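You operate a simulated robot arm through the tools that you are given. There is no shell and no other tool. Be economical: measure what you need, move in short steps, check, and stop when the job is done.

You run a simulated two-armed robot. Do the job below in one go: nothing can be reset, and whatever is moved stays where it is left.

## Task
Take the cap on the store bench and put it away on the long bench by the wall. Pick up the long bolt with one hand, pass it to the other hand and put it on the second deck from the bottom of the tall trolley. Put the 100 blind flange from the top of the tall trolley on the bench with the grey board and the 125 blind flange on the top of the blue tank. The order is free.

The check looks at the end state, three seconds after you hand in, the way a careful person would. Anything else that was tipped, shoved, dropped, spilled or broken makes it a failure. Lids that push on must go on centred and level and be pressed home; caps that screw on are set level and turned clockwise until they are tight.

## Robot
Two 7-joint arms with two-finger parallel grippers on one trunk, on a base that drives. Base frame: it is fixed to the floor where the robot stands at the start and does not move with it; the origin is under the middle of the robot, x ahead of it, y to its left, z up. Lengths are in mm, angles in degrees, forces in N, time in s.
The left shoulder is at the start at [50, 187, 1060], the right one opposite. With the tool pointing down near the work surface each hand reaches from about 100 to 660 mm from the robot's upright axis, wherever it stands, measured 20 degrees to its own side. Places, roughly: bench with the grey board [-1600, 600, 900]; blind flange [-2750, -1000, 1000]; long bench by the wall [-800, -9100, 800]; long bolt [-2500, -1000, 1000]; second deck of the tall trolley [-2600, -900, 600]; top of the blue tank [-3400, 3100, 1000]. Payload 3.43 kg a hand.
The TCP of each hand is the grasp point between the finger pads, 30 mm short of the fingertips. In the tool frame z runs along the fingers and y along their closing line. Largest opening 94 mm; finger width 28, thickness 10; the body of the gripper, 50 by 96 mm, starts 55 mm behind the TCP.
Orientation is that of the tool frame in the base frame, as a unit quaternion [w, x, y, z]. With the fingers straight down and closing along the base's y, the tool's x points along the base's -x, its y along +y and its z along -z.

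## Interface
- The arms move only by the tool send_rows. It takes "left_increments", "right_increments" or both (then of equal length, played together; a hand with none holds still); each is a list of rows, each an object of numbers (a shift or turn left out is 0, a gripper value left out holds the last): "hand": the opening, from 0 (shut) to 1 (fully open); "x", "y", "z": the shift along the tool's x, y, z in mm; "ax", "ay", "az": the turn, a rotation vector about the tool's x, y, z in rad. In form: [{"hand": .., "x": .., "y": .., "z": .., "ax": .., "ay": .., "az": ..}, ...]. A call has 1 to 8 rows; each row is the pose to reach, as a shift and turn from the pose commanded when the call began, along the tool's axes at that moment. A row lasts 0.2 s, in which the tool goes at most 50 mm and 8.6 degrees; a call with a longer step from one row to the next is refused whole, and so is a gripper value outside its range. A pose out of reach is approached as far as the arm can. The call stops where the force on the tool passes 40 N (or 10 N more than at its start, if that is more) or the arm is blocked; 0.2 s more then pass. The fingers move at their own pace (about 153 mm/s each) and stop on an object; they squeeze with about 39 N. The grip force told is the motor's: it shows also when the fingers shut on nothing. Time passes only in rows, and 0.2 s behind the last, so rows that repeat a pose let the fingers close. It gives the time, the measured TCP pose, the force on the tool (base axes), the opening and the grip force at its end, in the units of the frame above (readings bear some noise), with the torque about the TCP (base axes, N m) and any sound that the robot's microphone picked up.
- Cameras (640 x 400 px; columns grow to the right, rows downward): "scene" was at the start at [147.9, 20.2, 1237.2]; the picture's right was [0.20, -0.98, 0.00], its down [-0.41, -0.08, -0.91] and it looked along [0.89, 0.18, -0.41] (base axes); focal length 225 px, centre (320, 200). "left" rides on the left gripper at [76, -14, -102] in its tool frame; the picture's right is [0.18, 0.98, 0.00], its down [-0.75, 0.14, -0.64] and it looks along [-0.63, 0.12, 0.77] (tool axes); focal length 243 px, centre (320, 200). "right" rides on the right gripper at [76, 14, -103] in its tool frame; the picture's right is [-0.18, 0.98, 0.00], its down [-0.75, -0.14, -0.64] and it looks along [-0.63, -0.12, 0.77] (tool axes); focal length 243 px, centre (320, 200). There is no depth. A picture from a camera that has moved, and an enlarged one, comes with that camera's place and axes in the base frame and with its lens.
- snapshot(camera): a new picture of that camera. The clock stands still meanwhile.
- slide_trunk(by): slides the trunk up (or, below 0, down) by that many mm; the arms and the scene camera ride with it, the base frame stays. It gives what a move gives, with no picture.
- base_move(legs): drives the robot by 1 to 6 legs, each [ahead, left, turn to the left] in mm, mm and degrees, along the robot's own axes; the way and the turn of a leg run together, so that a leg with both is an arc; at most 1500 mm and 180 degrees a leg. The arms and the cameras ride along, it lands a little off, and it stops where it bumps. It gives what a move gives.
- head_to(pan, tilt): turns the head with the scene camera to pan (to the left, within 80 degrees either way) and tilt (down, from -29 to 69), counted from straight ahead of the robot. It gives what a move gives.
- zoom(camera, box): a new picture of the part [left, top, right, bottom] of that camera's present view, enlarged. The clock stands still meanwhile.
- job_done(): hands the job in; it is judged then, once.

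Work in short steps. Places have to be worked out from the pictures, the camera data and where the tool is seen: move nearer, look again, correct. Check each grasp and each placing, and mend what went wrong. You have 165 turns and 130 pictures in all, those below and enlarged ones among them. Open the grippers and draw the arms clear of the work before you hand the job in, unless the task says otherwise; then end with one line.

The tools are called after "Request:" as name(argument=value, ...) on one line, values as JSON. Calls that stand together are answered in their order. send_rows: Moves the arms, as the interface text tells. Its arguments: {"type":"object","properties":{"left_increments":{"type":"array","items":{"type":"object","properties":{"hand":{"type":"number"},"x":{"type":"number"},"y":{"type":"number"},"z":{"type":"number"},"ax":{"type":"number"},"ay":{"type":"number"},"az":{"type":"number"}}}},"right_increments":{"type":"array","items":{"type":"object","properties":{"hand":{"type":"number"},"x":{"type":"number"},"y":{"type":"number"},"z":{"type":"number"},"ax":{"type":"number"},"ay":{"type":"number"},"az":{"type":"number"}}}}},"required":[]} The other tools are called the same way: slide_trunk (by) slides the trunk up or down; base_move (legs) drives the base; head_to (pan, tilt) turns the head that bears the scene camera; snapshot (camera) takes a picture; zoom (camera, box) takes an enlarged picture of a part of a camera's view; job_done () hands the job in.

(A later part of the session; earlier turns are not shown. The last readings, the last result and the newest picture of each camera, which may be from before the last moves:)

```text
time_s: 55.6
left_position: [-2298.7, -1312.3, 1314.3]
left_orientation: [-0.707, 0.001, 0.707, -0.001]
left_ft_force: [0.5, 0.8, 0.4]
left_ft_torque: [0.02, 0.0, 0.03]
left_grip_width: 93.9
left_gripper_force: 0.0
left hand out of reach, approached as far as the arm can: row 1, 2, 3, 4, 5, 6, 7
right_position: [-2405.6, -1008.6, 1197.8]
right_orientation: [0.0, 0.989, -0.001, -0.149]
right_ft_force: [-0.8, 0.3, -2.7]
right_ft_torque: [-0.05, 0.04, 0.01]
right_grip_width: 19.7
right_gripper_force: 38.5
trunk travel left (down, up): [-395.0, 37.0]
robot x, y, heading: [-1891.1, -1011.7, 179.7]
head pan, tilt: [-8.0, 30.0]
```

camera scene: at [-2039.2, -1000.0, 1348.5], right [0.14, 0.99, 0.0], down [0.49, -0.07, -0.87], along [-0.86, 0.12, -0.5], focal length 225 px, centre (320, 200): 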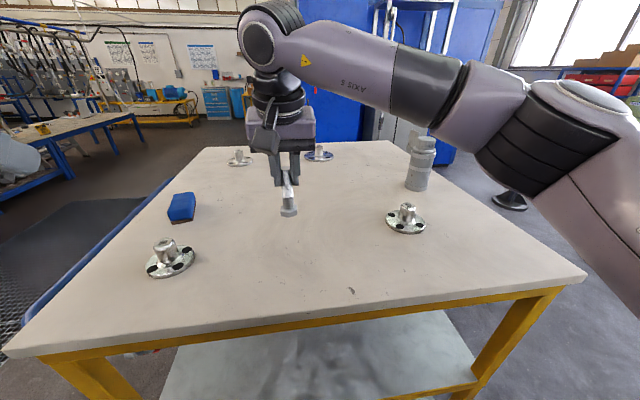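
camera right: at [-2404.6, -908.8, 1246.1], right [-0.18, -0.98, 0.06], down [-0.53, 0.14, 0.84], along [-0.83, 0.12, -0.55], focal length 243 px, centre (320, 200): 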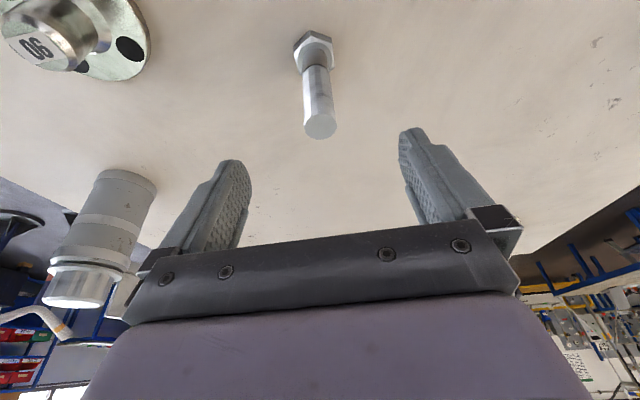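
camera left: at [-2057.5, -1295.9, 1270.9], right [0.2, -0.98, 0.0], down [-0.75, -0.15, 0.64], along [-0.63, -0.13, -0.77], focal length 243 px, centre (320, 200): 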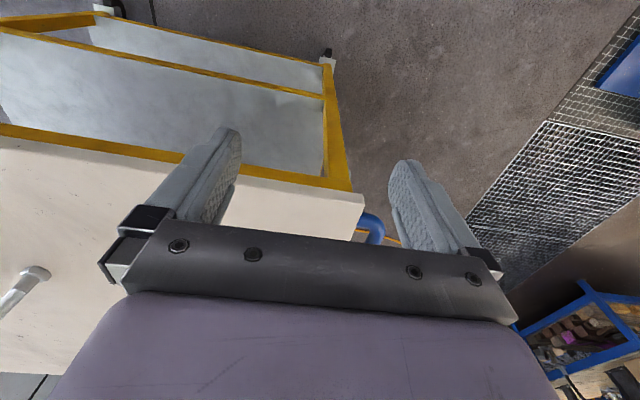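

Left now points forward with camera on top. Move it toward a spot behind the bolt.

Request:
send_rows(left_increments=[{"x": -20, "y": 40}, {"x": -40, "y": 80}, {"x": -60, "y": 120}, {"x": -80, "y": 160}, {"x": -100, "y": 200}, {"x": -115, "y": 240}, {"x": -130, "y": 270}, {"x": -138, "y": 298}])

Request:
snapshot(camera="left")

Request:
snapshot(camera="scene")

```text
time_s: 57.4
left_position: [-2315.3, -1136.6, 1213.8]
left_orientation: [0.707, 0.0, -0.707, 0.0]
left_ft_force: [-0.1, -0.3, -0.1]
left_ft_torque: [0.03, -0.01, -0.03]
left_grip_width: 94.1
left_gripper_force: 0.0
left hand out of reach, approached as far as the arm can: row 1, 2, 3, 4, 5, 6, 7, 8
right_position: [-2405.8, -1008.2, 1198.2]
right_orientation: [0.0, 0.989, -0.001, -0.149]
right_ft_force: [0.7, -0.2, -2.8]
right_ft_torque: [0.03, 0.0, 0.01]
right_grip_width: 19.8
right_gripper_force: 39.0
trunk travel left (down, up): [-395.0, 37.0]
robot x, y, heading: [-1890.1, -1014.8, 180.1]
head pan, tilt: [-8.0, 30.0]
```

```text
97 pictures are left
camera left: at [-2212.0, -1149.8, 1289.7], right [0.0, 0.98, 0.18], down [0.64, 0.14, -0.75], along [-0.77, 0.12, -0.63], focal length 243 px, centre (320, 200)
```

left: 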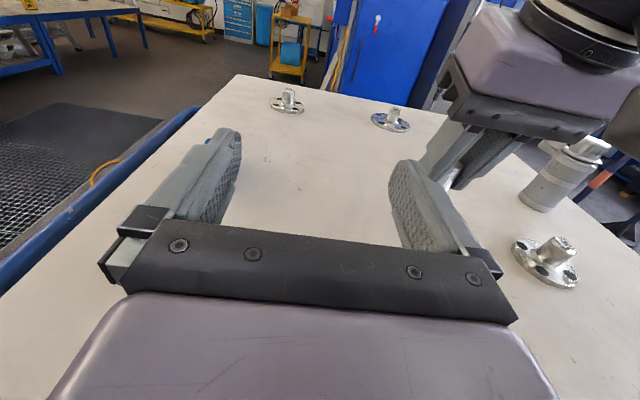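

```text
96 pictures are left
camera scene: at [-2039.5, -999.1, 1348.4], right [0.14, 0.99, 0.0], down [0.5, -0.07, -0.87], along [-0.86, 0.12, -0.5], focal length 225 px, centre (320, 200)
```

scene: 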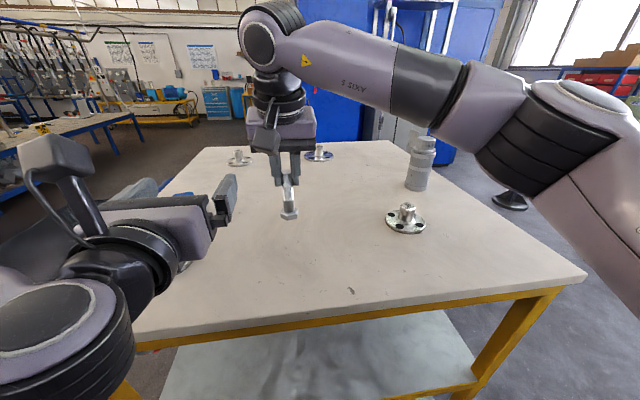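

The left hand is too folded there; the handover must be further out. I move the right (bolt) forward to x≈-2490, y≈-955 and the left forward.

Request:
send_rows(right_increments=[{"x": -30, "y": -20, "z": 8}, {"x": -60, "y": -40, "z": 18}, {"x": -80, "y": -53, "z": 25}, {"x": -80, "y": -53, "z": 25}], left_increments=[{"z": 25}, {"z": 50}, {"z": 75}, {"z": 90}])

```text
time_s: 58.4
left_position: [-2405.3, -1138.3, 1214.3]
left_orientation: [-0.707, 0.001, 0.707, 0.0]
left_ft_force: [-0.7, 0.8, -1.0]
left_ft_torque: [0.03, -0.01, -0.01]
left_grip_width: 94.0
left_gripper_force: 0.1
right_position: [-2488.8, -954.5, 1196.0]
right_orientation: [0.0, 0.989, -0.001, -0.149]
right_ft_force: [0.5, 0.3, -3.6]
right_ft_torque: [-0.01, 0.01, 0.02]
right_grip_width: 19.6
right_gripper_force: 38.6
trunk travel left (down, up): [-395.0, 37.0]
robot x, y, heading: [-1892.0, -1014.8, 179.9]
head pan, tilt: [-8.0, 30.0]
```

Left frame behaves relative to the reached pose. Lower left to z≈1144 and align y with the bolt, staying 50 mm behind it, then look.

Request:
send_rows(left_increments=[{"x": -45}, {"x": -70, "y": 30}, {"x": -70, "y": 75}, {"x": -70, "y": 120}, {"x": -70, "y": 160}, {"x": -70, "y": 183.5}, {"x": -70, "y": 183.5}])

Request:
snapshot(camera="left")

Request:
zoom(camera="scene", box=[200, 80, 420, 217])

```text
time_s: 60.0
left_position: [-2391.5, -1139.3, 1189.1]
left_orientation: [0.707, -0.001, -0.707, -0.001]
left_ft_force: [-0.1, -0.5, 1.4]
left_ft_torque: [-0.03, 0.0, 0.0]
left_grip_width: 94.0
left_gripper_force: 0.0
left hand out of reach, approached as far as the arm can: row 1, 2, 3, 4, 5, 6, 7
right_position: [-2489.2, -955.3, 1195.8]
right_orientation: [0.001, 0.989, 0.0, -0.15]
right_ft_force: [-0.8, 0.0, -3.3]
right_ft_torque: [0.0, 0.0, 0.0]
right_grip_width: 19.7
right_gripper_force: 38.8
trunk travel left (down, up): [-395.0, 37.0]
robot x, y, heading: [-1889.5, -1013.4, 179.9]
head pan, tilt: [-8.0, 30.0]
```

```text
95 pictures are left
camera left: at [-2289.8, -1151.7, 1265.7], right [0.0, 0.98, 0.18], down [0.64, 0.14, -0.75], along [-0.77, 0.12, -0.63], focal length 243 px, centre (320, 200)
```

left: 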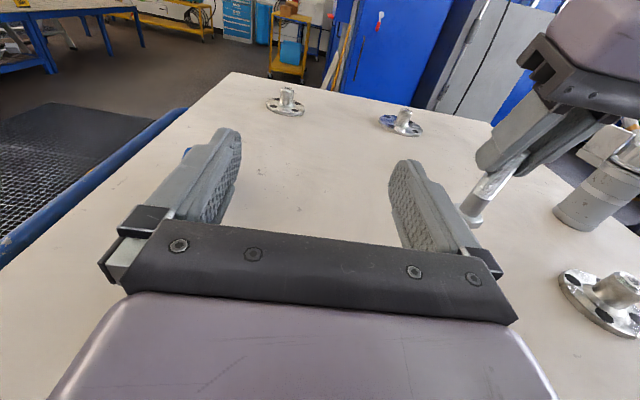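

```text
2.91 times, centred on (310, 148) of scene
camera zoom: at [-2039.9, -999.2, 1348.4], right [0.14, 0.99, 0.0], down [0.5, -0.07, -0.87], along [-0.86, 0.12, -0.5], focal length 654 px, centre (349, 350)
```

zoom: 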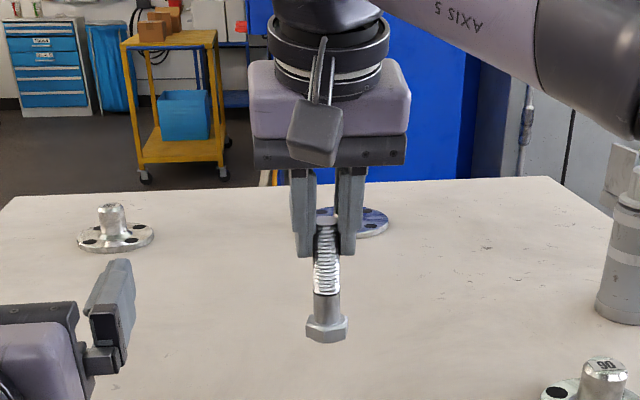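

The rolled pose is at the wrist's limits, so I'll unroll the left hand (camera below) and later set the bolt near the deck's front edge so the camera stays outside.

Request:
send_rows(left_increments=[{"az": -0.1495}, {"az": -0.299}, {"az": -0.4485}, {"az": -0.598}, {"az": -0.7475}, {"az": -0.897}, {"az": -1.0465}])

Request:
send_rows(left_increments=[{"az": -0.1495}, {"az": -0.299}, {"az": -0.4485}, {"az": -0.598}, {"az": -0.7475}, {"az": -0.897}, {"az": -1.0465}])

Request:
send_rows(left_increments=[{"az": -0.1495}, {"az": -0.299}, {"az": -0.4485}, {"az": -0.598}, {"az": -0.7475}, {"az": -0.897}, {"az": -1.0465}])

```text
time_s: 61.6
left_position: [-2394.5, -1146.7, 1200.9]
left_orientation: [-0.612, -0.353, 0.612, 0.355]
left_ft_force: [0.4, -0.9, -1.1]
left_ft_torque: [0.0, 0.01, 0.02]
left_grip_width: 94.2
left_gripper_force: 0.1
right_position: [-2489.6, -954.8, 1195.5]
right_orientation: [0.001, 0.989, -0.001, -0.15]
right_ft_force: [-0.1, -0.1, -3.0]
right_ft_torque: [0.02, -0.03, 0.01]
right_grip_width: 19.6
right_gripper_force: 39.2
trunk travel left (down, up): [-395.0, 37.0]
robot x, y, heading: [-1887.4, -1014.8, 180.0]
head pan, tilt: [-8.0, 30.0]
```

```text
time_s: 63.2
left_position: [-2394.6, -1147.9, 1202.1]
left_orientation: [-0.353, -0.613, 0.353, 0.613]
left_ft_force: [-0.2, -0.5, -0.1]
left_ft_torque: [-0.02, 0.04, 0.02]
left_grip_width: 94.0
left_gripper_force: 0.1
right_position: [-2489.5, -954.4, 1196.9]
right_orientation: [0.001, 0.989, -0.001, -0.15]
right_ft_force: [0.9, -0.2, -2.9]
right_ft_torque: [0.0, 0.03, 0.02]
right_grip_width: 19.4
right_gripper_force: 39.6
trunk travel left (down, up): [-395.0, 37.0]
robot x, y, heading: [-1889.2, -1013.4, 179.9]
head pan, tilt: [-8.0, 30.0]
```

```text
time_s: 64.8
left_position: [-2395.0, -1149.2, 1201.2]
left_orientation: [0.0, -0.707, -0.001, 0.707]
left_ft_force: [-0.6, -0.2, 0.1]
left_ft_torque: [-0.02, -0.04, 0.0]
left_grip_width: 93.7
left_gripper_force: 0.0
right_position: [-2490.3, -956.0, 1196.3]
right_orientation: [0.001, 0.989, -0.001, -0.149]
right_ft_force: [0.3, 0.0, -2.8]
right_ft_torque: [-0.01, -0.01, 0.0]
right_grip_width: 19.6
right_gripper_force: 38.9
trunk travel left (down, up): [-395.0, 37.0]
robot x, y, heading: [-1891.8, -1012.3, 180.0]
head pan, tilt: [-8.0, 30.0]
```

Raise the trunk 35 for camera clearance above the table, then align left behind the bolt at 52 mm under the right TCP.

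Request:
slide_trunk(by=35)

Request:
send_rows(left_increments=[{"x": 10, "y": -35}, {"x": 20, "y": -75}, {"x": 35, "y": -115}, {"x": 50, "y": -155}, {"x": 57, "y": -192, "z": 8}, {"x": 57, "y": -192, "z": 8}])

Request:
snapshot(camera="left")

Request:
zoom(camera="scene", box=[200, 80, 420, 217])

```text
time_s: 65.6
left_position: [-2394.6, -1149.1, 1236.3]
left_orientation: [0.002, 0.707, 0.0, -0.707]
left_ft_force: [-0.4, -0.1, 1.0]
left_ft_torque: [0.04, 0.01, 0.02]
left_grip_width: 94.0
left_gripper_force: 0.1
right_position: [-2489.4, -954.8, 1231.5]
right_orientation: [0.0, 0.989, -0.001, -0.15]
right_ft_force: [-0.8, 0.6, -2.0]
right_ft_torque: [0.0, 0.03, -0.02]
right_grip_width: 19.8
right_gripper_force: 39.3
trunk travel left (down, up): [-430.0, 2.0]
robot x, y, heading: [-1889.7, -1012.9, 179.8]
head pan, tilt: [-8.0, 30.0]
```

```text
time_s: 67.0
left_position: [-2390.5, -1135.2, 1232.9]
left_orientation: [0.0, 0.707, -0.001, -0.707]
left_ft_force: [1.1, 0.0, -0.4]
left_ft_torque: [-0.05, -0.02, -0.04]
left_grip_width: 93.9
left_gripper_force: 0.1
left hand out of reach, approached as far as the arm can: row 1, 2, 3, 4, 5, 6
right_position: [-2488.9, -955.5, 1231.5]
right_orientation: [0.0, 0.989, -0.001, -0.15]
right_ft_force: [0.7, -0.1, -3.5]
right_ft_torque: [0.01, -0.01, 0.04]
right_grip_width: 19.5
right_gripper_force: 38.6
trunk travel left (down, up): [-430.0, 2.0]
robot x, y, heading: [-1891.5, -1014.3, 180.2]
head pan, tilt: [-8.0, 30.0]
```

```text
93 pictures are left
camera left: at [-2288.0, -1120.3, 1157.5], right [0.0, -0.98, -0.18], down [0.64, -0.14, 0.75], along [-0.77, -0.12, 0.63], focal length 243 px, centre (320, 200)
```

left: 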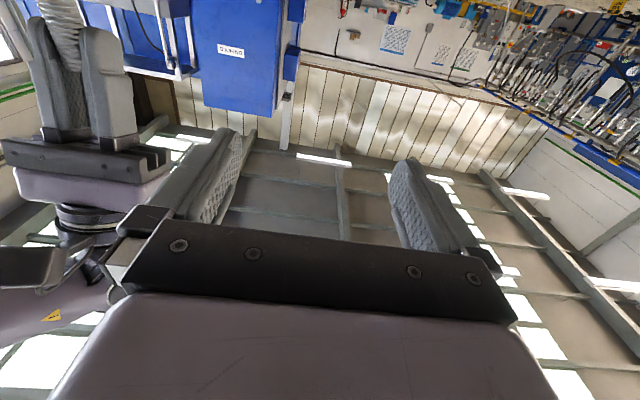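

```text
2.91 times, centred on (310, 148) of scene
camera zoom: at [-2039.9, -999.2, 1383.4], right [0.14, 0.99, 0.0], down [0.5, -0.07, -0.87], along [-0.86, 0.12, -0.5], focal length 654 px, centre (349, 350)
```

zoom: 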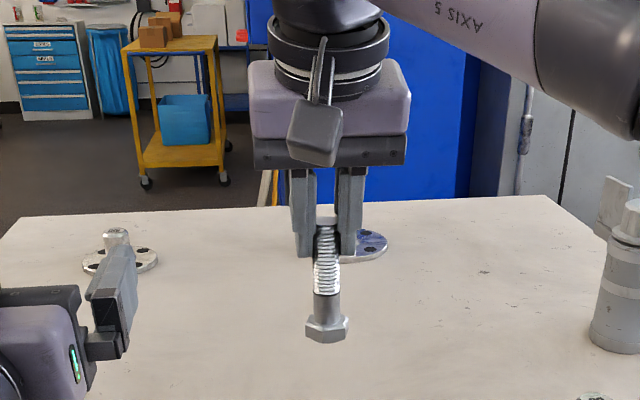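

Left can't fold inward while pointing straight ahead; yawing it 45° inward moves its wrist outward, giving it room.

Request:
send_rows(left_increments=[{"ax": 0.14}, {"ax": 0.28}, {"ax": 0.42}, {"ax": 0.56}, {"ax": 0.7}, {"ax": 0.785}])

```text
time_s: 68.4
left_position: [-2392.5, -1139.3, 1229.9]
left_orientation: [-0.271, 0.653, -0.272, -0.653]
left_ft_force: [-0.5, -0.1, -0.4]
left_ft_torque: [0.01, -0.02, 0.03]
left_grip_width: 94.1
left_gripper_force: 0.1
right_position: [-2490.3, -955.1, 1231.1]
right_orientation: [0.0, 0.989, -0.001, -0.149]
right_ft_force: [-0.1, -0.3, -3.6]
right_ft_torque: [0.03, -0.01, -0.01]
right_grip_width: 19.7
right_gripper_force: 39.2
trunk travel left (down, up): [-430.0, 2.0]
robot x, y, heading: [-1891.9, -1016.5, 179.9]
head pan, tilt: [-8.0, 30.0]
```

Now move left to 90 mm short of the bolt along its pointing line, at z≈1179.

Request:
send_rows(left_increments=[{"x": 15, "y": -15, "z": 27}, {"x": 30, "y": -31, "z": 54}, {"x": 40, "y": -46, "z": 81}, {"x": 51, "y": -61.9, "z": 107.8}, {"x": 51, "y": -61.9, "z": 107.8}])

Request:
snapshot(camera="left")

Request:
zoom(camera="scene", box=[200, 80, 420, 217])

```text
time_s: 69.6
left_position: [-2421.6, -1039.2, 1186.3]
left_orientation: [-0.27, 0.654, -0.271, -0.653]
left_ft_force: [0.3, 0.0, 0.7]
left_ft_torque: [-0.01, 0.02, 0.0]
left_grip_width: 93.8
left_gripper_force: 0.1
left hand out of reach, approached as far as the arm can: row 4, 5
right_position: [-2490.2, -954.2, 1231.4]
right_orientation: [0.001, 0.989, 0.0, -0.15]
right_ft_force: [0.4, 0.0, -2.6]
right_ft_torque: [-0.01, -0.01, 0.03]
right_grip_width: 19.4
right_gripper_force: 39.5
trunk travel left (down, up): [-430.0, 2.0]
robot x, y, heading: [-1890.8, -1013.7, 180.0]
head pan, tilt: [-8.0, 30.0]
```

```text
91 pictures are left
camera left: at [-2338.2, -1101.0, 1110.4], right [-0.69, -0.7, -0.18], down [0.35, -0.55, 0.75], along [-0.63, 0.46, 0.63], focal length 243 px, centre (320, 200)
```

left: 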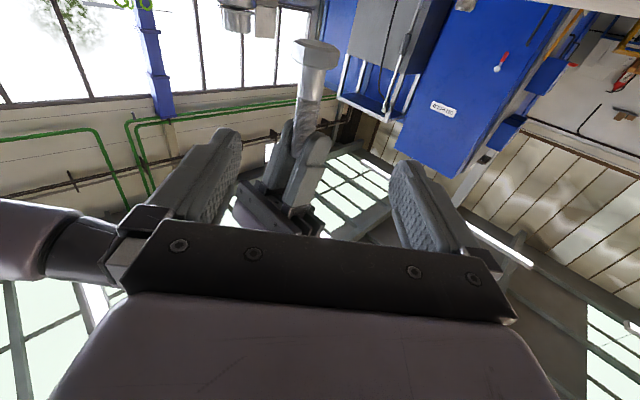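

```text
2.91 times, centred on (310, 148) of scene
camera zoom: at [-2040.1, -998.8, 1383.3], right [0.14, 0.99, 0.0], down [0.5, -0.07, -0.87], along [-0.86, 0.12, -0.5], focal length 654 px, centre (349, 350)
```

zoom: 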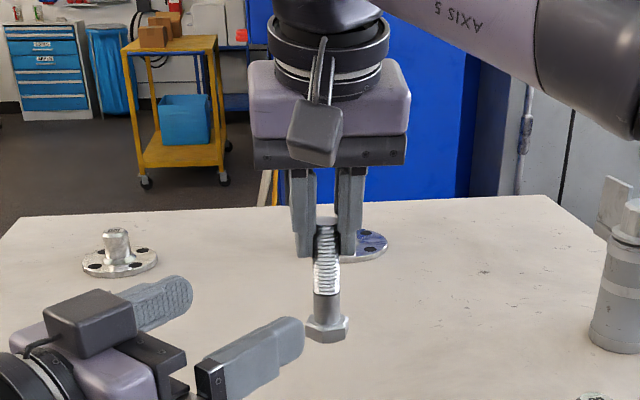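

Left is near its inward limit; instead I bring the bolt into the open left jaws with the right hand, moving along the left's pointing line.

Request:
send_rows(right_increments=[{"x": 8.7, "y": 28.6, "z": -12.6}, {"x": 36, "y": 57, "z": -21}, {"x": 62.7, "y": 85.2, "z": -29.4}, {"x": 62.7, "y": 85.2, "z": -29.4}])

Request:
snapshot(camera="left")

Request:
zoom(camera="scene", box=[200, 100, 400, 225])

```text
time_s: 70.6
left_position: [-2421.5, -1039.6, 1185.8]
left_orientation: [-0.27, 0.654, -0.272, -0.653]
left_ft_force: [-0.3, 0.5, 0.4]
left_ft_torque: [-0.02, -0.02, -0.04]
left_grip_width: 94.2
left_gripper_force: 0.0
right_position: [-2424.2, -1039.0, 1242.5]
right_orientation: [0.001, 0.989, 0.0, -0.151]
right_ft_force: [0.0, -0.2, -3.6]
right_ft_torque: [-0.02, 0.0, -0.02]
right_grip_width: 19.8
right_gripper_force: 38.7
trunk travel left (down, up): [-430.0, 2.0]
robot x, y, heading: [-1891.8, -1011.7, 180.1]
head pan, tilt: [-8.0, 30.0]
```

```text
89 pictures are left
camera left: at [-2338.2, -1101.0, 1110.4], right [-0.7, -0.7, -0.18], down [0.35, -0.55, 0.75], along [-0.63, 0.46, 0.63], focal length 243 px, centre (320, 200)
```

left: 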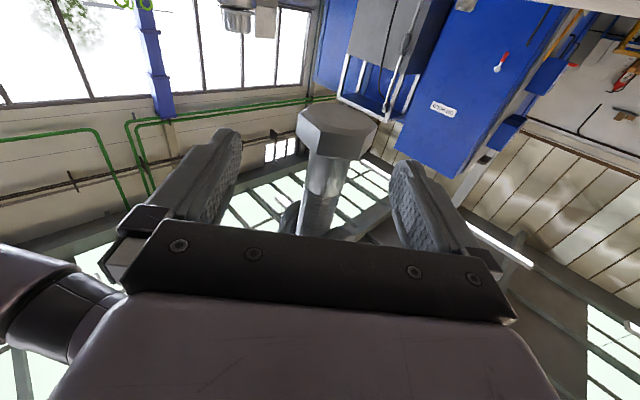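

```text
3.20 times, centred on (300, 162) of scene
camera zoom: at [-2040.2, -998.6, 1383.3], right [0.14, 0.99, 0.0], down [0.5, -0.07, -0.87], along [-0.86, 0.12, -0.5], focal length 719 px, centre (384, 320)
```

zoom: 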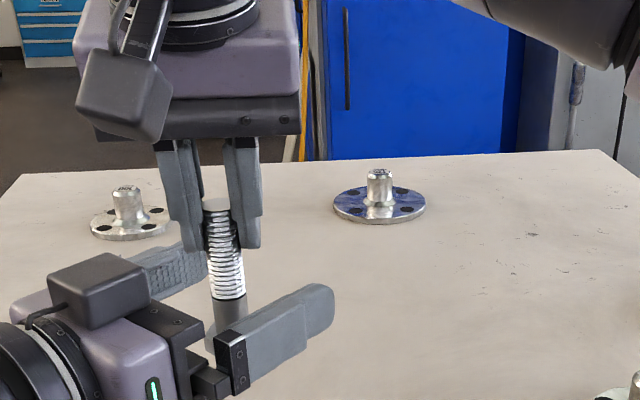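

The bolt is between the left fingers above its head. Close the left hand.

Request:
send_rows(left_increments=[{"hand": 0.0}, {"hand": 0.0}, {"hand": 0.0}, {"hand": 0.0}])

Request:
zoom(camera="scene", box=[200, 100, 400, 225])

```text
time_s: 71.6
left_position: [-2421.6, -1040.6, 1185.1]
left_orientation: [-0.269, 0.654, -0.27, -0.654]
left_ft_force: [-8.1, -4.9, -0.9]
left_ft_torque: [0.04, -0.14, 0.08]
left_grip_width: 24.1
left_gripper_force: 39.1
right_position: [-2422.8, -1040.5, 1241.5]
right_orientation: [0.0, 0.989, -0.001, -0.148]
right_ft_force: [8.4, 3.8, -1.9]
right_ft_torque: [0.19, -0.34, -0.06]
right_grip_width: 19.2
right_gripper_force: 38.8
trunk travel left (down, up): [-430.0, 2.0]
robot x, y, heading: [-1894.6, -1015.9, 179.9]
head pan, tilt: [-8.0, 30.0]
```

```text
3.20 times, centred on (300, 162) of scene
camera zoom: at [-2039.9, -999.3, 1383.4], right [0.14, 0.99, 0.0], down [0.5, -0.07, -0.87], along [-0.86, 0.12, -0.5], focal length 719 px, centre (384, 320)
```

zoom: 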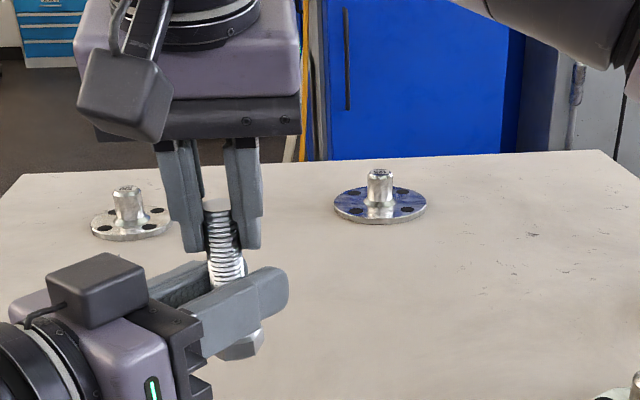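

Grip is on, but with ~9 N side load and slight bolt tilt. I shift the left hand along its closing line by 2.5 mm to relieve it.

Request:
send_rows(left_increments=[{"y": 1.2}, {"y": 2.5}, {"y": 2.5}])

```text
time_s: 72.4
left_position: [-2422.5, -1041.0, 1184.9]
left_orientation: [-0.27, 0.654, -0.272, -0.653]
left_ft_force: [-7.8, -2.4, 0.0]
left_ft_torque: [0.13, 0.26, 0.09]
left_grip_width: 24.0
left_gripper_force: 39.4
right_position: [-2422.8, -1041.2, 1241.4]
right_orientation: [0.0, 0.989, -0.001, -0.149]
right_ft_force: [6.6, 1.4, 1.5]
right_ft_torque: [-0.04, -0.66, -0.09]
right_grip_width: 19.4
right_gripper_force: 38.4
trunk travel left (down, up): [-430.0, 2.0]
robot x, y, heading: [-1889.3, -1014.6, 179.8]
head pan, tilt: [-8.0, 30.0]
```

Remaining load is along x; I shift left 4 mm toward -x and look from the left camera.

Request:
send_rows(left_increments=[{"y": 1.4, "z": 1.4}, {"y": 2.8, "z": 2.8}, {"y": 2.8, "z": 2.8}])

Request:
zoom(camera="left", box=[220, 60, 420, 240])

Request:
zoom(camera="scene", box=[220, 140, 320, 225])

```text
time_s: 73.2
left_position: [-2423.7, -1039.0, 1186.9]
left_orientation: [-0.271, 0.653, -0.272, -0.653]
left_ft_force: [14.1, -2.0, -2.2]
left_ft_torque: [0.45, 0.87, 0.02]
left_grip_width: 23.9
left_gripper_force: 38.9
right_position: [-2425.5, -1038.1, 1242.7]
right_orientation: [0.001, 0.988, -0.002, -0.153]
right_ft_force: [-14.4, 2.5, 1.5]
right_ft_torque: [-0.33, -0.06, -0.08]
right_grip_width: 19.5
right_gripper_force: 38.4
trunk travel left (down, up): [-430.0, 2.0]
robot x, y, heading: [-1888.1, -1013.9, 180.0]
head pan, tilt: [-8.0, 30.0]
```

```text
2.22 times, centred on (320, 150) of left
camera zoom: at [-2341.3, -1102.3, 1111.2], right [-0.7, -0.69, -0.18], down [0.35, -0.55, 0.76], along [-0.62, 0.46, 0.63], focal length 539 px, centre (320, 311)
```

zoom: 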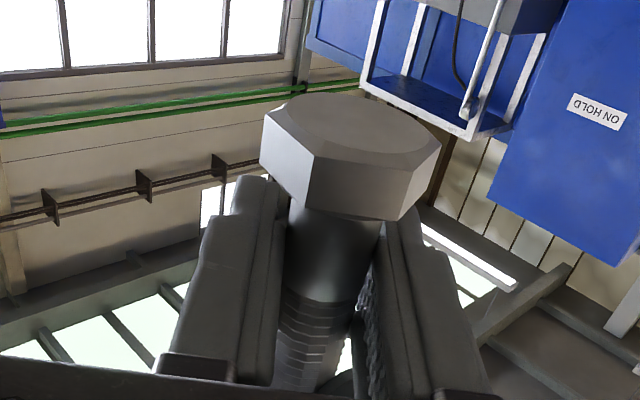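

```text
4.71 times, centred on (270, 182) of scene
camera zoom: at [-2039.9, -999.3, 1383.4], right [0.14, 0.99, 0.0], down [0.5, -0.07, -0.87], along [-0.86, 0.12, -0.5], focal length 1058 px, centre (555, 282)
```

zoom: 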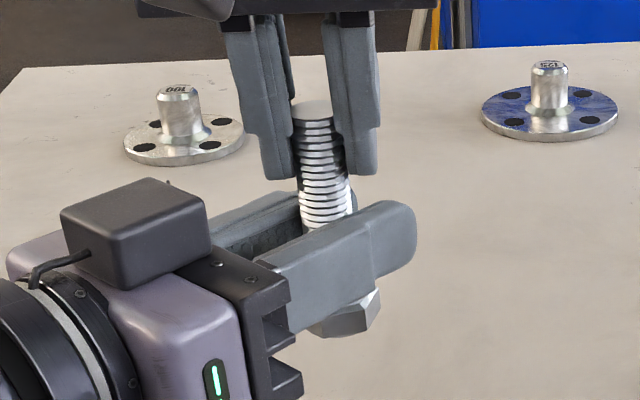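

The bolt looks near vertical in the left grip (24 mm shank vs 20 on the thread). I relax half the shift, then open the right hand partly.

Request:
send_rows(left_increments=[{"y": -1.5, "z": -1.5}, {"y": -1.5, "z": -1.5}, {"y": -1.5, "z": -1.5}, {"y": -1.5, "z": -1.5}], right_increments=[{"hand": 0.0}, {"hand": 0.45}, {"hand": 0.45}, {"hand": 0.45}])

Request:
send_rows(right_increments=[{"z": -40}, {"z": -80}, {"z": -110, "y": -30}, {"z": -120, "y": -75}, {"z": -120, "y": -120}, {"z": -120, "y": -165}])

Request:
zoom(camera="scene", box=[180, 120, 380, 245])

Request:
zoom(camera="left", box=[220, 60, 420, 240])

```text
time_s: 74.2
left_position: [-2425.0, -1042.0, 1187.3]
left_orientation: [-0.271, 0.653, -0.271, -0.653]
left_ft_force: [-0.2, -0.3, 0.4]
left_ft_torque: [0.02, -0.01, 0.01]
left_grip_width: 23.8
left_gripper_force: 39.0
right_position: [-2423.5, -1038.7, 1242.9]
right_orientation: [0.0, 0.989, -0.001, -0.149]
right_ft_force: [-1.4, 0.7, 0.4]
right_ft_torque: [0.0, -0.01, 0.01]
right_grip_width: 42.3
right_gripper_force: 0.0
trunk travel left (down, up): [-430.0, 2.0]
robot x, y, heading: [-1891.1, -1014.5, 179.9]
head pan, tilt: [-8.0, 30.0]
```

```text
time_s: 75.6
left_position: [-2423.4, -1040.2, 1187.6]
left_orientation: [-0.269, 0.654, -0.27, -0.653]
left_ft_force: [0.3, 0.2, -0.8]
left_ft_torque: [-0.03, 0.0, -0.02]
left_grip_width: 24.3
left_gripper_force: 38.9
right_position: [-2385.3, -874.1, 1353.0]
right_orientation: [0.001, 0.989, -0.001, -0.15]
right_ft_force: [-0.6, -0.6, -0.6]
right_ft_torque: [-0.01, -0.01, -0.01]
right_grip_width: 42.3
right_gripper_force: 0.1
trunk travel left (down, up): [-430.0, 2.0]
robot x, y, heading: [-1891.1, -1016.6, 179.9]
head pan, tilt: [-8.0, 30.0]
```

```text
3.20 times, centred on (280, 182) of scene
camera zoom: at [-2039.9, -998.0, 1383.4], right [0.14, 0.99, 0.0], down [0.5, -0.07, -0.87], along [-0.86, 0.12, -0.5], focal length 719 px, centre (448, 256)
```

zoom: 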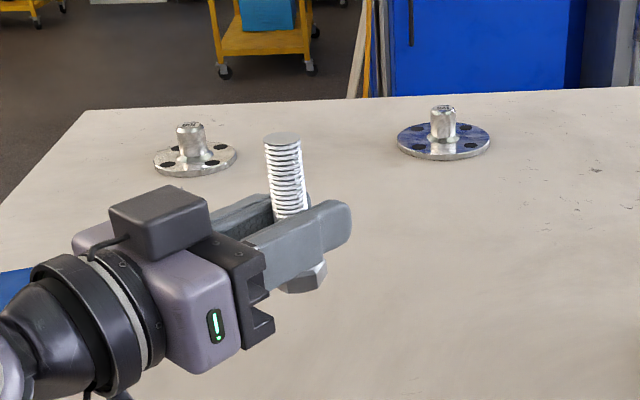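

```text
2.22 times, centred on (320, 150) of left
camera zoom: at [-2340.8, -1101.9, 1111.5], right [-0.7, -0.7, -0.18], down [0.35, -0.55, 0.76], along [-0.63, 0.46, 0.63], focal length 539 px, centre (320, 311)
```

zoom: 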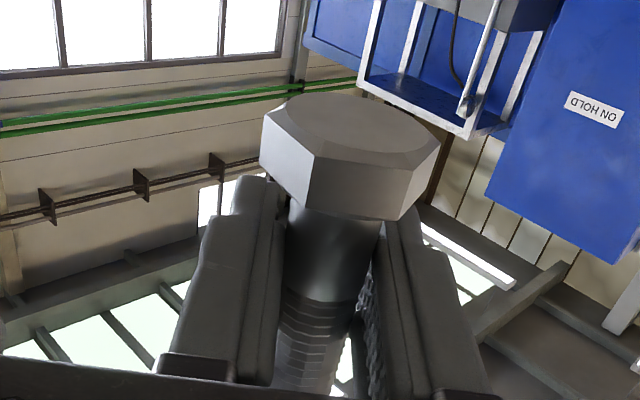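

Bolt transferred and near-vertical in the left hand. Back the robot away 350, lower the trunk, and straighten the left hand's yaw.

Request:
base_move(legs=[[-350, 0, 0]])

Request:
slide_trunk(by=-400)

Request:
send_rows(left_increments=[{"z": 20, "ax": -0.13, "y": 10}, {"z": 40, "ax": -0.26, "y": 20}, {"z": 60, "ax": -0.39, "y": 40}, {"z": 80, "ax": -0.52, "y": 60}, {"z": 100, "ax": -0.65, "y": 80}, {"z": 120, "ax": -0.785, "y": 100}])

Request:
snapshot(camera="scene")

```text
time_s: 77.8
left_position: [-2081.6, -1038.6, 1187.7]
left_orientation: [-0.273, 0.652, -0.273, -0.652]
left_ft_force: [0.5, 1.2, 0.1]
left_ft_torque: [0.0, -0.01, 0.02]
left_grip_width: 23.9
left_gripper_force: 39.3
right_position: [-2041.0, -873.1, 1353.9]
right_orientation: [0.0, 0.989, -0.004, -0.149]
right_ft_force: [-0.6, 0.6, 0.0]
right_ft_torque: [0.05, 0.0, -0.03]
right_grip_width: 42.2
right_gripper_force: 0.1
trunk travel left (down, up): [-430.0, 2.0]
robot x, y, heading: [-1548.1, -1014.7, 179.4]
head pan, tilt: [-8.0, 30.0]
```

```text
time_s: 81.7
left_position: [-2082.0, -1039.7, 787.1]
left_orientation: [-0.272, 0.653, -0.273, -0.652]
left_ft_force: [0.0, -0.1, 0.0]
left_ft_torque: [0.0, 0.01, -0.03]
left_grip_width: 23.8
left_gripper_force: 38.6
right_position: [-2041.6, -873.5, 953.8]
right_orientation: [0.0, 0.989, -0.005, -0.15]
right_ft_force: [-0.5, 0.3, 0.7]
right_ft_torque: [-0.01, 0.0, -0.02]
right_grip_width: 42.4
right_gripper_force: 0.1
trunk travel left (down, up): [-30.0, 402.0]
robot x, y, heading: [-1548.6, -1015.5, 179.3]
head pan, tilt: [-8.0, 30.0]
```

```text
time_s: 83.0
left_position: [-2155.8, -1162.8, 831.3]
left_orientation: [-0.004, 0.707, -0.005, -0.707]
left_ft_force: [-0.1, 0.8, 0.1]
left_ft_torque: [0.02, -0.02, 0.0]
left_grip_width: 24.0
left_gripper_force: 39.2
left hand out of reach, approached as far as the arm can: row 1, 2, 3, 4, 5, 6
right_position: [-2042.0, -873.5, 952.7]
right_orientation: [0.0, 0.989, -0.004, -0.15]
right_ft_force: [-0.2, -0.1, 0.8]
right_ft_torque: [0.02, -0.01, 0.0]
right_grip_width: 42.4
right_gripper_force: 0.0
trunk travel left (down, up): [-30.0, 402.0]
robot x, y, heading: [-1549.5, -1015.6, 179.7]
head pan, tilt: [-8.0, 30.0]
```

```text
82 pictures are left
camera scene: at [-1697.0, -999.6, 983.4], right [0.15, 0.99, 0.0], down [0.49, -0.07, -0.87], along [-0.86, 0.13, -0.5], focal length 225 px, centre (320, 200)
```

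scene: 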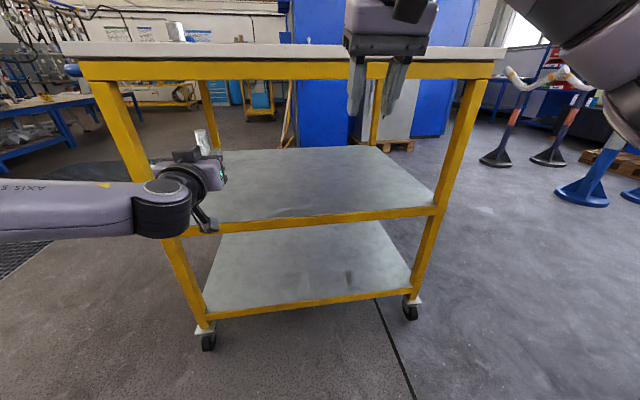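

Deck 2 top ≈ 598. Lower the trunk the last 30 and the left hand toward z≈665, in front of the deck.

Request:
slide_trunk(by=-29)

Request:
send_rows(left_increments=[{"x": 35}, {"x": 70}, {"x": 105}, {"x": 130}, {"x": 130}])

Request:
snapshot(camera="scene")

```text
time_s: 83.8
left_position: [-2154.9, -1161.8, 802.1]
left_orientation: [-0.003, 0.708, -0.004, -0.707]
left_ft_force: [0.2, 0.8, 0.1]
left_ft_torque: [-0.03, 0.01, -0.05]
left_grip_width: 23.9
left_gripper_force: 38.9
right_position: [-2040.9, -874.0, 923.9]
right_orientation: [0.0, 0.989, -0.004, -0.15]
right_ft_force: [-0.6, 1.1, -1.3]
right_ft_torque: [0.0, 0.0, 0.02]
right_grip_width: 42.3
right_gripper_force: 0.1
trunk travel left (down, up): [-1.0, 431.0]
robot x, y, heading: [-1548.9, -1013.4, 179.6]
head pan, tilt: [-8.0, 30.0]
```

```text
time_s: 85.0
left_position: [-2135.2, -1204.1, 704.5]
left_orientation: [-0.003, 0.707, -0.004, -0.707]
left_ft_force: [0.5, 0.7, 0.4]
left_ft_torque: [0.0, -0.01, 0.0]
left_grip_width: 24.0
left_gripper_force: 39.0
left hand out of reach, approached as far as the arm can: row 1, 2, 3, 4, 5
right_position: [-2041.5, -874.2, 923.5]
right_orientation: [-0.001, 0.989, -0.005, -0.15]
right_ft_force: [-0.8, 0.5, -0.1]
right_ft_torque: [-0.01, 0.03, 0.02]
right_grip_width: 42.3
right_gripper_force: 0.1
trunk travel left (down, up): [-1.0, 431.0]
robot x, y, heading: [-1546.1, -1014.9, 179.9]
head pan, tilt: [-8.0, 30.0]
```

```text
81 pictures are left
camera scene: at [-1697.0, -999.7, 954.4], right [0.15, 0.99, 0.0], down [0.49, -0.07, -0.87], along [-0.86, 0.13, -0.5], focal length 225 px, centre (320, 200)
```

scene: 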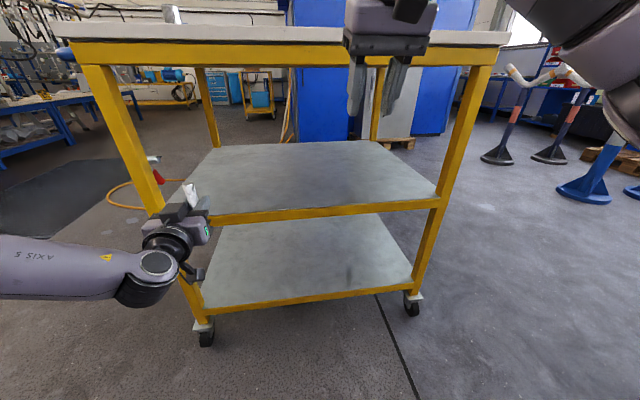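

The arm is too folded at this distance; extending forward should free the wrist. Advance left 100 and see.

Request:
send_rows(left_increments=[{"z": 30}, {"z": 65, "y": -10}, {"z": 100, "y": -20}, {"z": 100, "y": -20}])

Request:
send_rows(left_increments=[{"x": 15}, {"x": 30}, {"x": 30}])

```text
time_s: 86.0
left_position: [-2198.3, -1222.5, 736.4]
left_orientation: [-0.003, 0.708, -0.004, -0.706]
left_ft_force: [-0.5, -0.8, -0.6]
left_ft_torque: [0.01, -0.01, 0.02]
left_grip_width: 23.9
left_gripper_force: 39.2
left hand out of reach, approached as far as the arm can: row 1, 2, 3, 4
right_position: [-2042.2, -874.1, 922.9]
right_orientation: [-0.001, 0.989, -0.004, -0.15]
right_ft_force: [-0.3, -0.2, 0.0]
right_ft_torque: [-0.01, -0.02, -0.01]
right_grip_width: 42.4
right_gripper_force: 0.1
trunk travel left (down, up): [-1.0, 431.0]
robot x, y, heading: [-1544.2, -1012.1, 179.6]
head pan, tilt: [-8.0, 30.0]
```

```text
time_s: 86.8
left_position: [-2187.5, -1231.7, 712.5]
left_orientation: [-0.003, 0.708, -0.004, -0.706]
left_ft_force: [-0.6, -0.1, 1.2]
left_ft_torque: [0.02, 0.02, -0.03]
left_grip_width: 23.8
left_gripper_force: 38.8
left hand out of reach, approached as far as the arm can: row 1, 2, 3
right_position: [-2041.7, -873.8, 923.0]
right_orientation: [0.0, 0.989, -0.005, -0.15]
right_ft_force: [-0.3, 0.2, 0.5]
right_ft_torque: [-0.01, 0.0, -0.01]
right_grip_width: 42.5
right_gripper_force: 0.1
trunk travel left (down, up): [-1.0, 431.0]
robot x, y, heading: [-1547.9, -1015.4, 179.5]
head pan, tilt: [-8.0, 30.0]
```

Lowering keeps hitting a joint limit; try with inward yaw ~30° again and then lower.

Request:
send_rows(left_increments=[{"ax": 0.14}, {"ax": 0.28}, {"ax": 0.42}, {"ax": 0.56}])

Request:
send_rows(left_increments=[{"x": 15}, {"x": 30}, {"x": 45}, {"x": 45}])

```text
time_s: 87.8
left_position: [-2184.8, -1228.4, 716.1]
left_orientation: [-0.197, 0.68, -0.199, -0.678]
left_ft_force: [-0.3, -0.5, -0.1]
left_ft_torque: [0.02, 0.0, 0.0]
left_grip_width: 23.7
left_gripper_force: 39.5
left hand out of reach, approached as far as the arm can: row 4
right_position: [-2040.7, -874.9, 924.2]
right_orientation: [0.0, 0.989, -0.004, -0.149]
right_ft_force: [0.2, -0.1, 0.2]
right_ft_torque: [0.02, 0.03, 0.0]
right_grip_width: 42.3
right_gripper_force: 0.1
trunk travel left (down, up): [-1.0, 431.0]
robot x, y, heading: [-1547.8, -1014.5, 179.6]
head pan, tilt: [-8.0, 30.0]
```

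```text
time_s: 88.8
left_position: [-2166.3, -1220.2, 679.2]
left_orientation: [-0.197, 0.679, -0.199, -0.678]
left_ft_force: [-0.2, -0.2, 0.1]
left_ft_torque: [-0.02, 0.01, -0.03]
left_grip_width: 23.9
left_gripper_force: 39.2
left hand out of reach, approached as far as the arm can: row 1, 2, 3, 4
right_position: [-2041.4, -873.1, 924.1]
right_orientation: [-0.001, 0.989, -0.005, -0.15]
right_ft_force: [-0.2, -0.8, -0.5]
right_ft_torque: [0.03, 0.01, 0.04]
right_grip_width: 42.5
right_gripper_force: 0.0
trunk travel left (down, up): [-1.0, 431.0]
robot x, y, heading: [-1548.1, -1012.3, 179.7]
head pan, tilt: [-8.0, 30.0]
```

It does come down, sliding back a little; forward motion can come from the base. Lower 40 more.

Request:
send_rows(left_increments=[{"x": 15}, {"x": 30}, {"x": 45}, {"x": 45}])

Request:
head_to(pan=22, tilt=30)

Request:
snapshot(camera="scene")

```text
time_s: 89.8
left_position: [-2150.8, -1216.2, 652.1]
left_orientation: [-0.197, 0.68, -0.199, -0.678]
left_ft_force: [0.6, 0.9, 0.2]
left_ft_torque: [0.0, 0.0, -0.02]
left_grip_width: 23.7
left_gripper_force: 38.7
left hand out of reach, approached as far as the arm can: row 1, 2, 3, 4
right_position: [-2041.7, -873.9, 923.9]
right_orientation: [-0.001, 0.989, -0.005, -0.149]
right_ft_force: [0.1, 1.4, -0.6]
right_ft_torque: [-0.05, -0.02, -0.03]
right_grip_width: 42.4
right_gripper_force: 0.1
trunk travel left (down, up): [-1.0, 431.0]
robot x, y, heading: [-1549.8, -1017.4, 179.6]
head pan, tilt: [-8.0, 30.0]
```

```text
time_s: 90.7
left_position: [-2150.9, -1216.0, 651.5]
left_orientation: [-0.198, 0.679, -0.199, -0.678]
left_ft_force: [0.7, -0.6, -0.3]
left_ft_torque: [-0.04, 0.0, -0.03]
left_grip_width: 23.8
left_gripper_force: 39.0
right_position: [-2041.7, -873.1, 924.2]
right_orientation: [0.0, 0.989, -0.004, -0.15]
right_ft_force: [0.4, 0.4, 0.0]
right_ft_torque: [0.02, 0.0, -0.01]
right_grip_width: 42.1
right_gripper_force: 0.2
trunk travel left (down, up): [-1.0, 431.0]
robot x, y, heading: [-1549.2, -1015.9, 179.6]
head pan, tilt: [22.0, 30.0]
```

```text
80 pictures are left
camera scene: at [-1691.7, -1046.1, 954.4], right [-0.37, 0.93, 0.0], down [0.47, 0.18, -0.87], along [-0.81, -0.32, -0.5], focal length 225 px, centre (320, 200)
```

scene: 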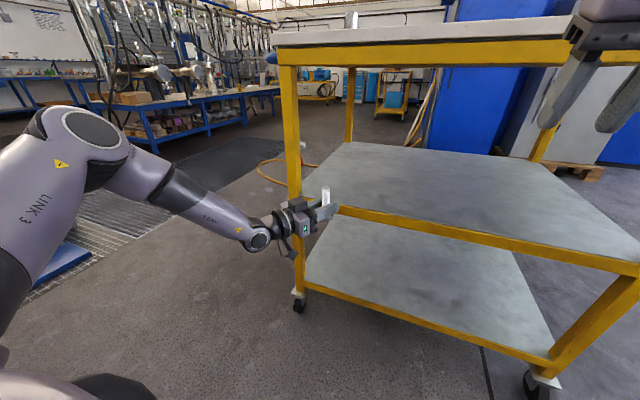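

Bolt bottom is ~20 above the deck. Drive the base forward 148 and 60 to the right so the bolt sits ~40 mm inside the deck edge.

Request:
base_move(legs=[[0, -60, 0], [148, 0, 0]])

Request:
zoom(camera="scene", box=[180, 120, 420, 270])

Request:
snapshot(camera="left")

```text
time_s: 92.7
left_position: [-2298.3, -1156.1, 651.1]
left_orientation: [-0.198, 0.679, -0.2, -0.678]
left_ft_force: [0.9, -0.2, 0.0]
left_ft_torque: [0.0, -0.02, -0.01]
left_grip_width: 23.7
left_gripper_force: 39.2
right_position: [-2188.8, -811.8, 923.2]
right_orientation: [0.001, 0.989, -0.004, -0.149]
right_ft_force: [-0.2, 0.4, -0.1]
right_ft_torque: [0.04, 0.02, 0.0]
right_grip_width: 42.3
right_gripper_force: 0.0
trunk travel left (down, up): [-1.0, 431.0]
robot x, y, heading: [-1697.5, -949.3, 179.5]
head pan, tilt: [22.0, 30.0]
```

```text
2.67 times, centred on (300, 195) of scene
camera zoom: at [-1839.5, -984.9, 954.4], right [-0.37, 0.93, 0.0], down [0.47, 0.18, -0.87], along [-0.81, -0.32, -0.5], focal length 600 px, centre (373, 213)
```

zoom: 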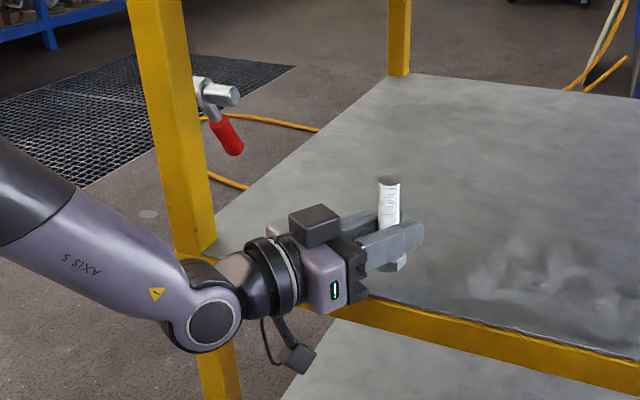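

```text
78 pictures are left
camera left: at [-2203.7, -1198.0, 575.8], right [-0.53, -0.83, -0.18], down [0.46, -0.46, 0.76], along [-0.71, 0.32, 0.63], focal length 243 px, centre (320, 200)
```

left: 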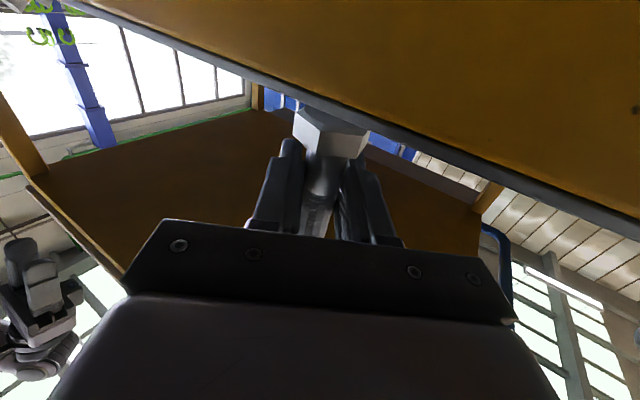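

Two views agree: deck top ≈597, its edge ≈ x -2258; bolt is 40 mm inside. Creep 10 forward and lower 16.

Request:
base_move(legs=[[10, 0, 0]])

Request:
send_rows(left_increments=[{"x": 8}, {"x": 16}, {"x": 24}, {"x": 24}])

```text
time_s: 93.4
left_position: [-2308.8, -1156.3, 651.1]
left_orientation: [-0.197, 0.679, -0.199, -0.678]
left_ft_force: [0.2, 0.3, 0.5]
left_ft_torque: [0.03, 0.0, -0.02]
left_grip_width: 24.1
left_gripper_force: 39.5
right_position: [-2198.5, -812.2, 924.4]
right_orientation: [0.001, 0.989, -0.003, -0.15]
right_ft_force: [-0.2, 0.9, 0.8]
right_ft_torque: [-0.07, -0.02, -0.02]
right_grip_width: 42.3
right_gripper_force: 0.1
trunk travel left (down, up): [-1.0, 431.0]
robot x, y, heading: [-1705.7, -955.3, 179.7]
head pan, tilt: [22.0, 30.0]
```

```text
time_s: 94.4
left_position: [-2301.2, -1154.5, 641.0]
left_orientation: [-0.197, 0.68, -0.2, -0.677]
left_ft_force: [0.4, 0.2, -0.5]
left_ft_torque: [0.01, -0.01, 0.03]
left_grip_width: 23.8
left_gripper_force: 39.0
left hand out of reach, approached as far as the arm can: row 1, 2, 3, 4
right_position: [-2199.3, -811.6, 924.0]
right_orientation: [0.0, 0.989, -0.005, -0.15]
right_ft_force: [0.1, -0.2, -0.7]
right_ft_torque: [0.01, 0.01, 0.01]
right_grip_width: 42.5
right_gripper_force: 0.0
trunk travel left (down, up): [-1.0, 431.0]
robot x, y, heading: [-1710.4, -954.5, 179.4]
head pan, tilt: [22.0, 30.0]
```

About 13 mm more to go; continue.

Request:
send_rows(left_increments=[{"x": 8}, {"x": 16}, {"x": 24}, {"x": 24}])

Request:
zoom(camera="scene", box=[260, 160, 380, 235])

```text
time_s: 95.4
left_position: [-2291.7, -1157.0, 639.4]
left_orientation: [0.196, -0.675, 0.199, 0.683]
left_ft_force: [-8.7, 3.0, 22.7]
left_ft_torque: [0.06, -0.04, 0.03]
left_grip_width: 23.7
left_gripper_force: 39.3
left hand out of reach, approached as far as the arm can: row 1, 2, 3, 4
right_position: [-2198.4, -811.2, 925.5]
right_orientation: [0.0, 0.988, -0.005, -0.151]
right_ft_force: [-0.3, -0.7, -0.7]
right_ft_torque: [0.0, 0.0, -0.01]
right_grip_width: 42.2
right_gripper_force: 0.1
trunk travel left (down, up): [-1.0, 431.0]
robot x, y, heading: [-1708.0, -954.9, 179.3]
head pan, tilt: [22.0, 30.0]
```

```text
5.33 times, centred on (320, 198) of scene
camera zoom: at [-1848.3, -984.1, 955.0], right [-0.37, 0.93, 0.0], down [0.46, 0.18, -0.87], along [-0.81, -0.32, -0.5], focal length 1199 px, centre (320, 213)
```

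zoom: 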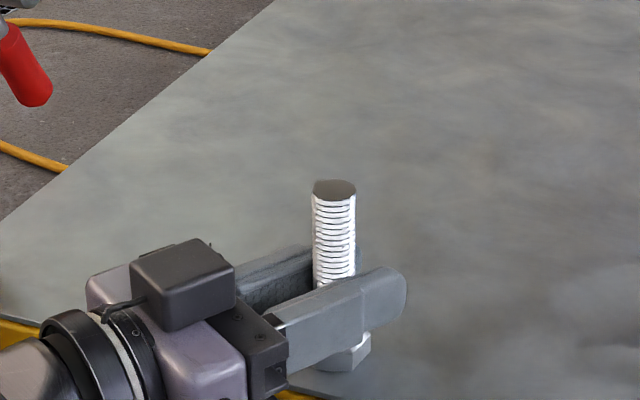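

Contact with 23 N upward. Verify from the left camera that it's the bolt base on the deck.

Request:
zoom(camera="left", box=[200, 60, 440, 210])

```text
2.67 times, centred on (320, 135) of left
camera zoom: at [-2198.5, -1199.5, 562.1], right [-0.53, -0.83, -0.18], down [0.47, -0.46, 0.75], along [-0.7, 0.31, 0.64], focal length 647 px, centre (320, 373)
```

zoom: 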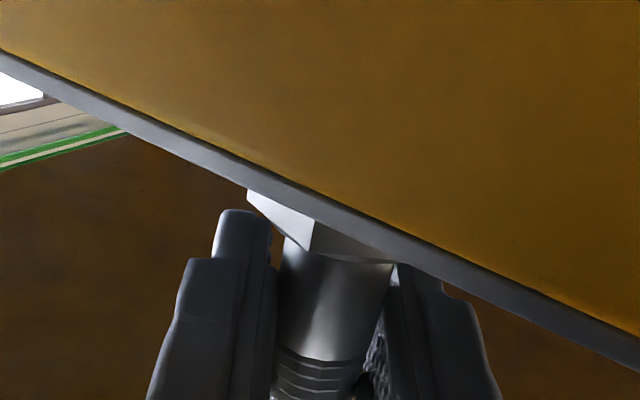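

Head bottom sits at the deck level (~597). Open the left hand slowly, then check.

Request:
send_rows(left_increments=[{"x": -3}, {"x": -3, "hand": 0.3}, {"x": -3, "hand": 0.4}, {"x": -3, "hand": 0.5}, {"x": -3, "hand": 0.5}])

Request:
zoom(camera="scene", box=[260, 160, 380, 235])

```text
time_s: 96.6
left_position: [-2291.1, -1158.9, 636.3]
left_orientation: [-0.197, 0.68, -0.199, -0.678]
left_ft_force: [-0.4, 0.0, 0.1]
left_ft_torque: [0.03, 0.03, 0.0]
left_grip_width: 47.2
left_gripper_force: 0.1
right_position: [-2198.4, -811.5, 924.3]
right_orientation: [0.0, 0.989, -0.005, -0.149]
right_ft_force: [0.6, 0.4, 0.0]
right_ft_torque: [-0.01, 0.01, 0.01]
right_grip_width: 42.3
right_gripper_force: 0.0
trunk travel left (down, up): [-1.0, 431.0]
robot x, y, heading: [-1705.2, -952.8, 179.4]
head pan, tilt: [22.0, 30.0]
```

```text
5.33 times, centred on (320, 198) of scene
camera zoom: at [-1849.3, -984.8, 954.4], right [-0.37, 0.93, 0.0], down [0.47, 0.18, -0.87], along [-0.81, -0.32, -0.5], focal length 1199 px, centre (320, 213)
```

zoom: 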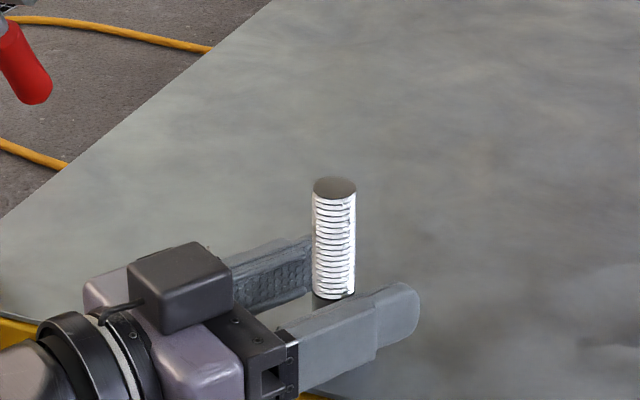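

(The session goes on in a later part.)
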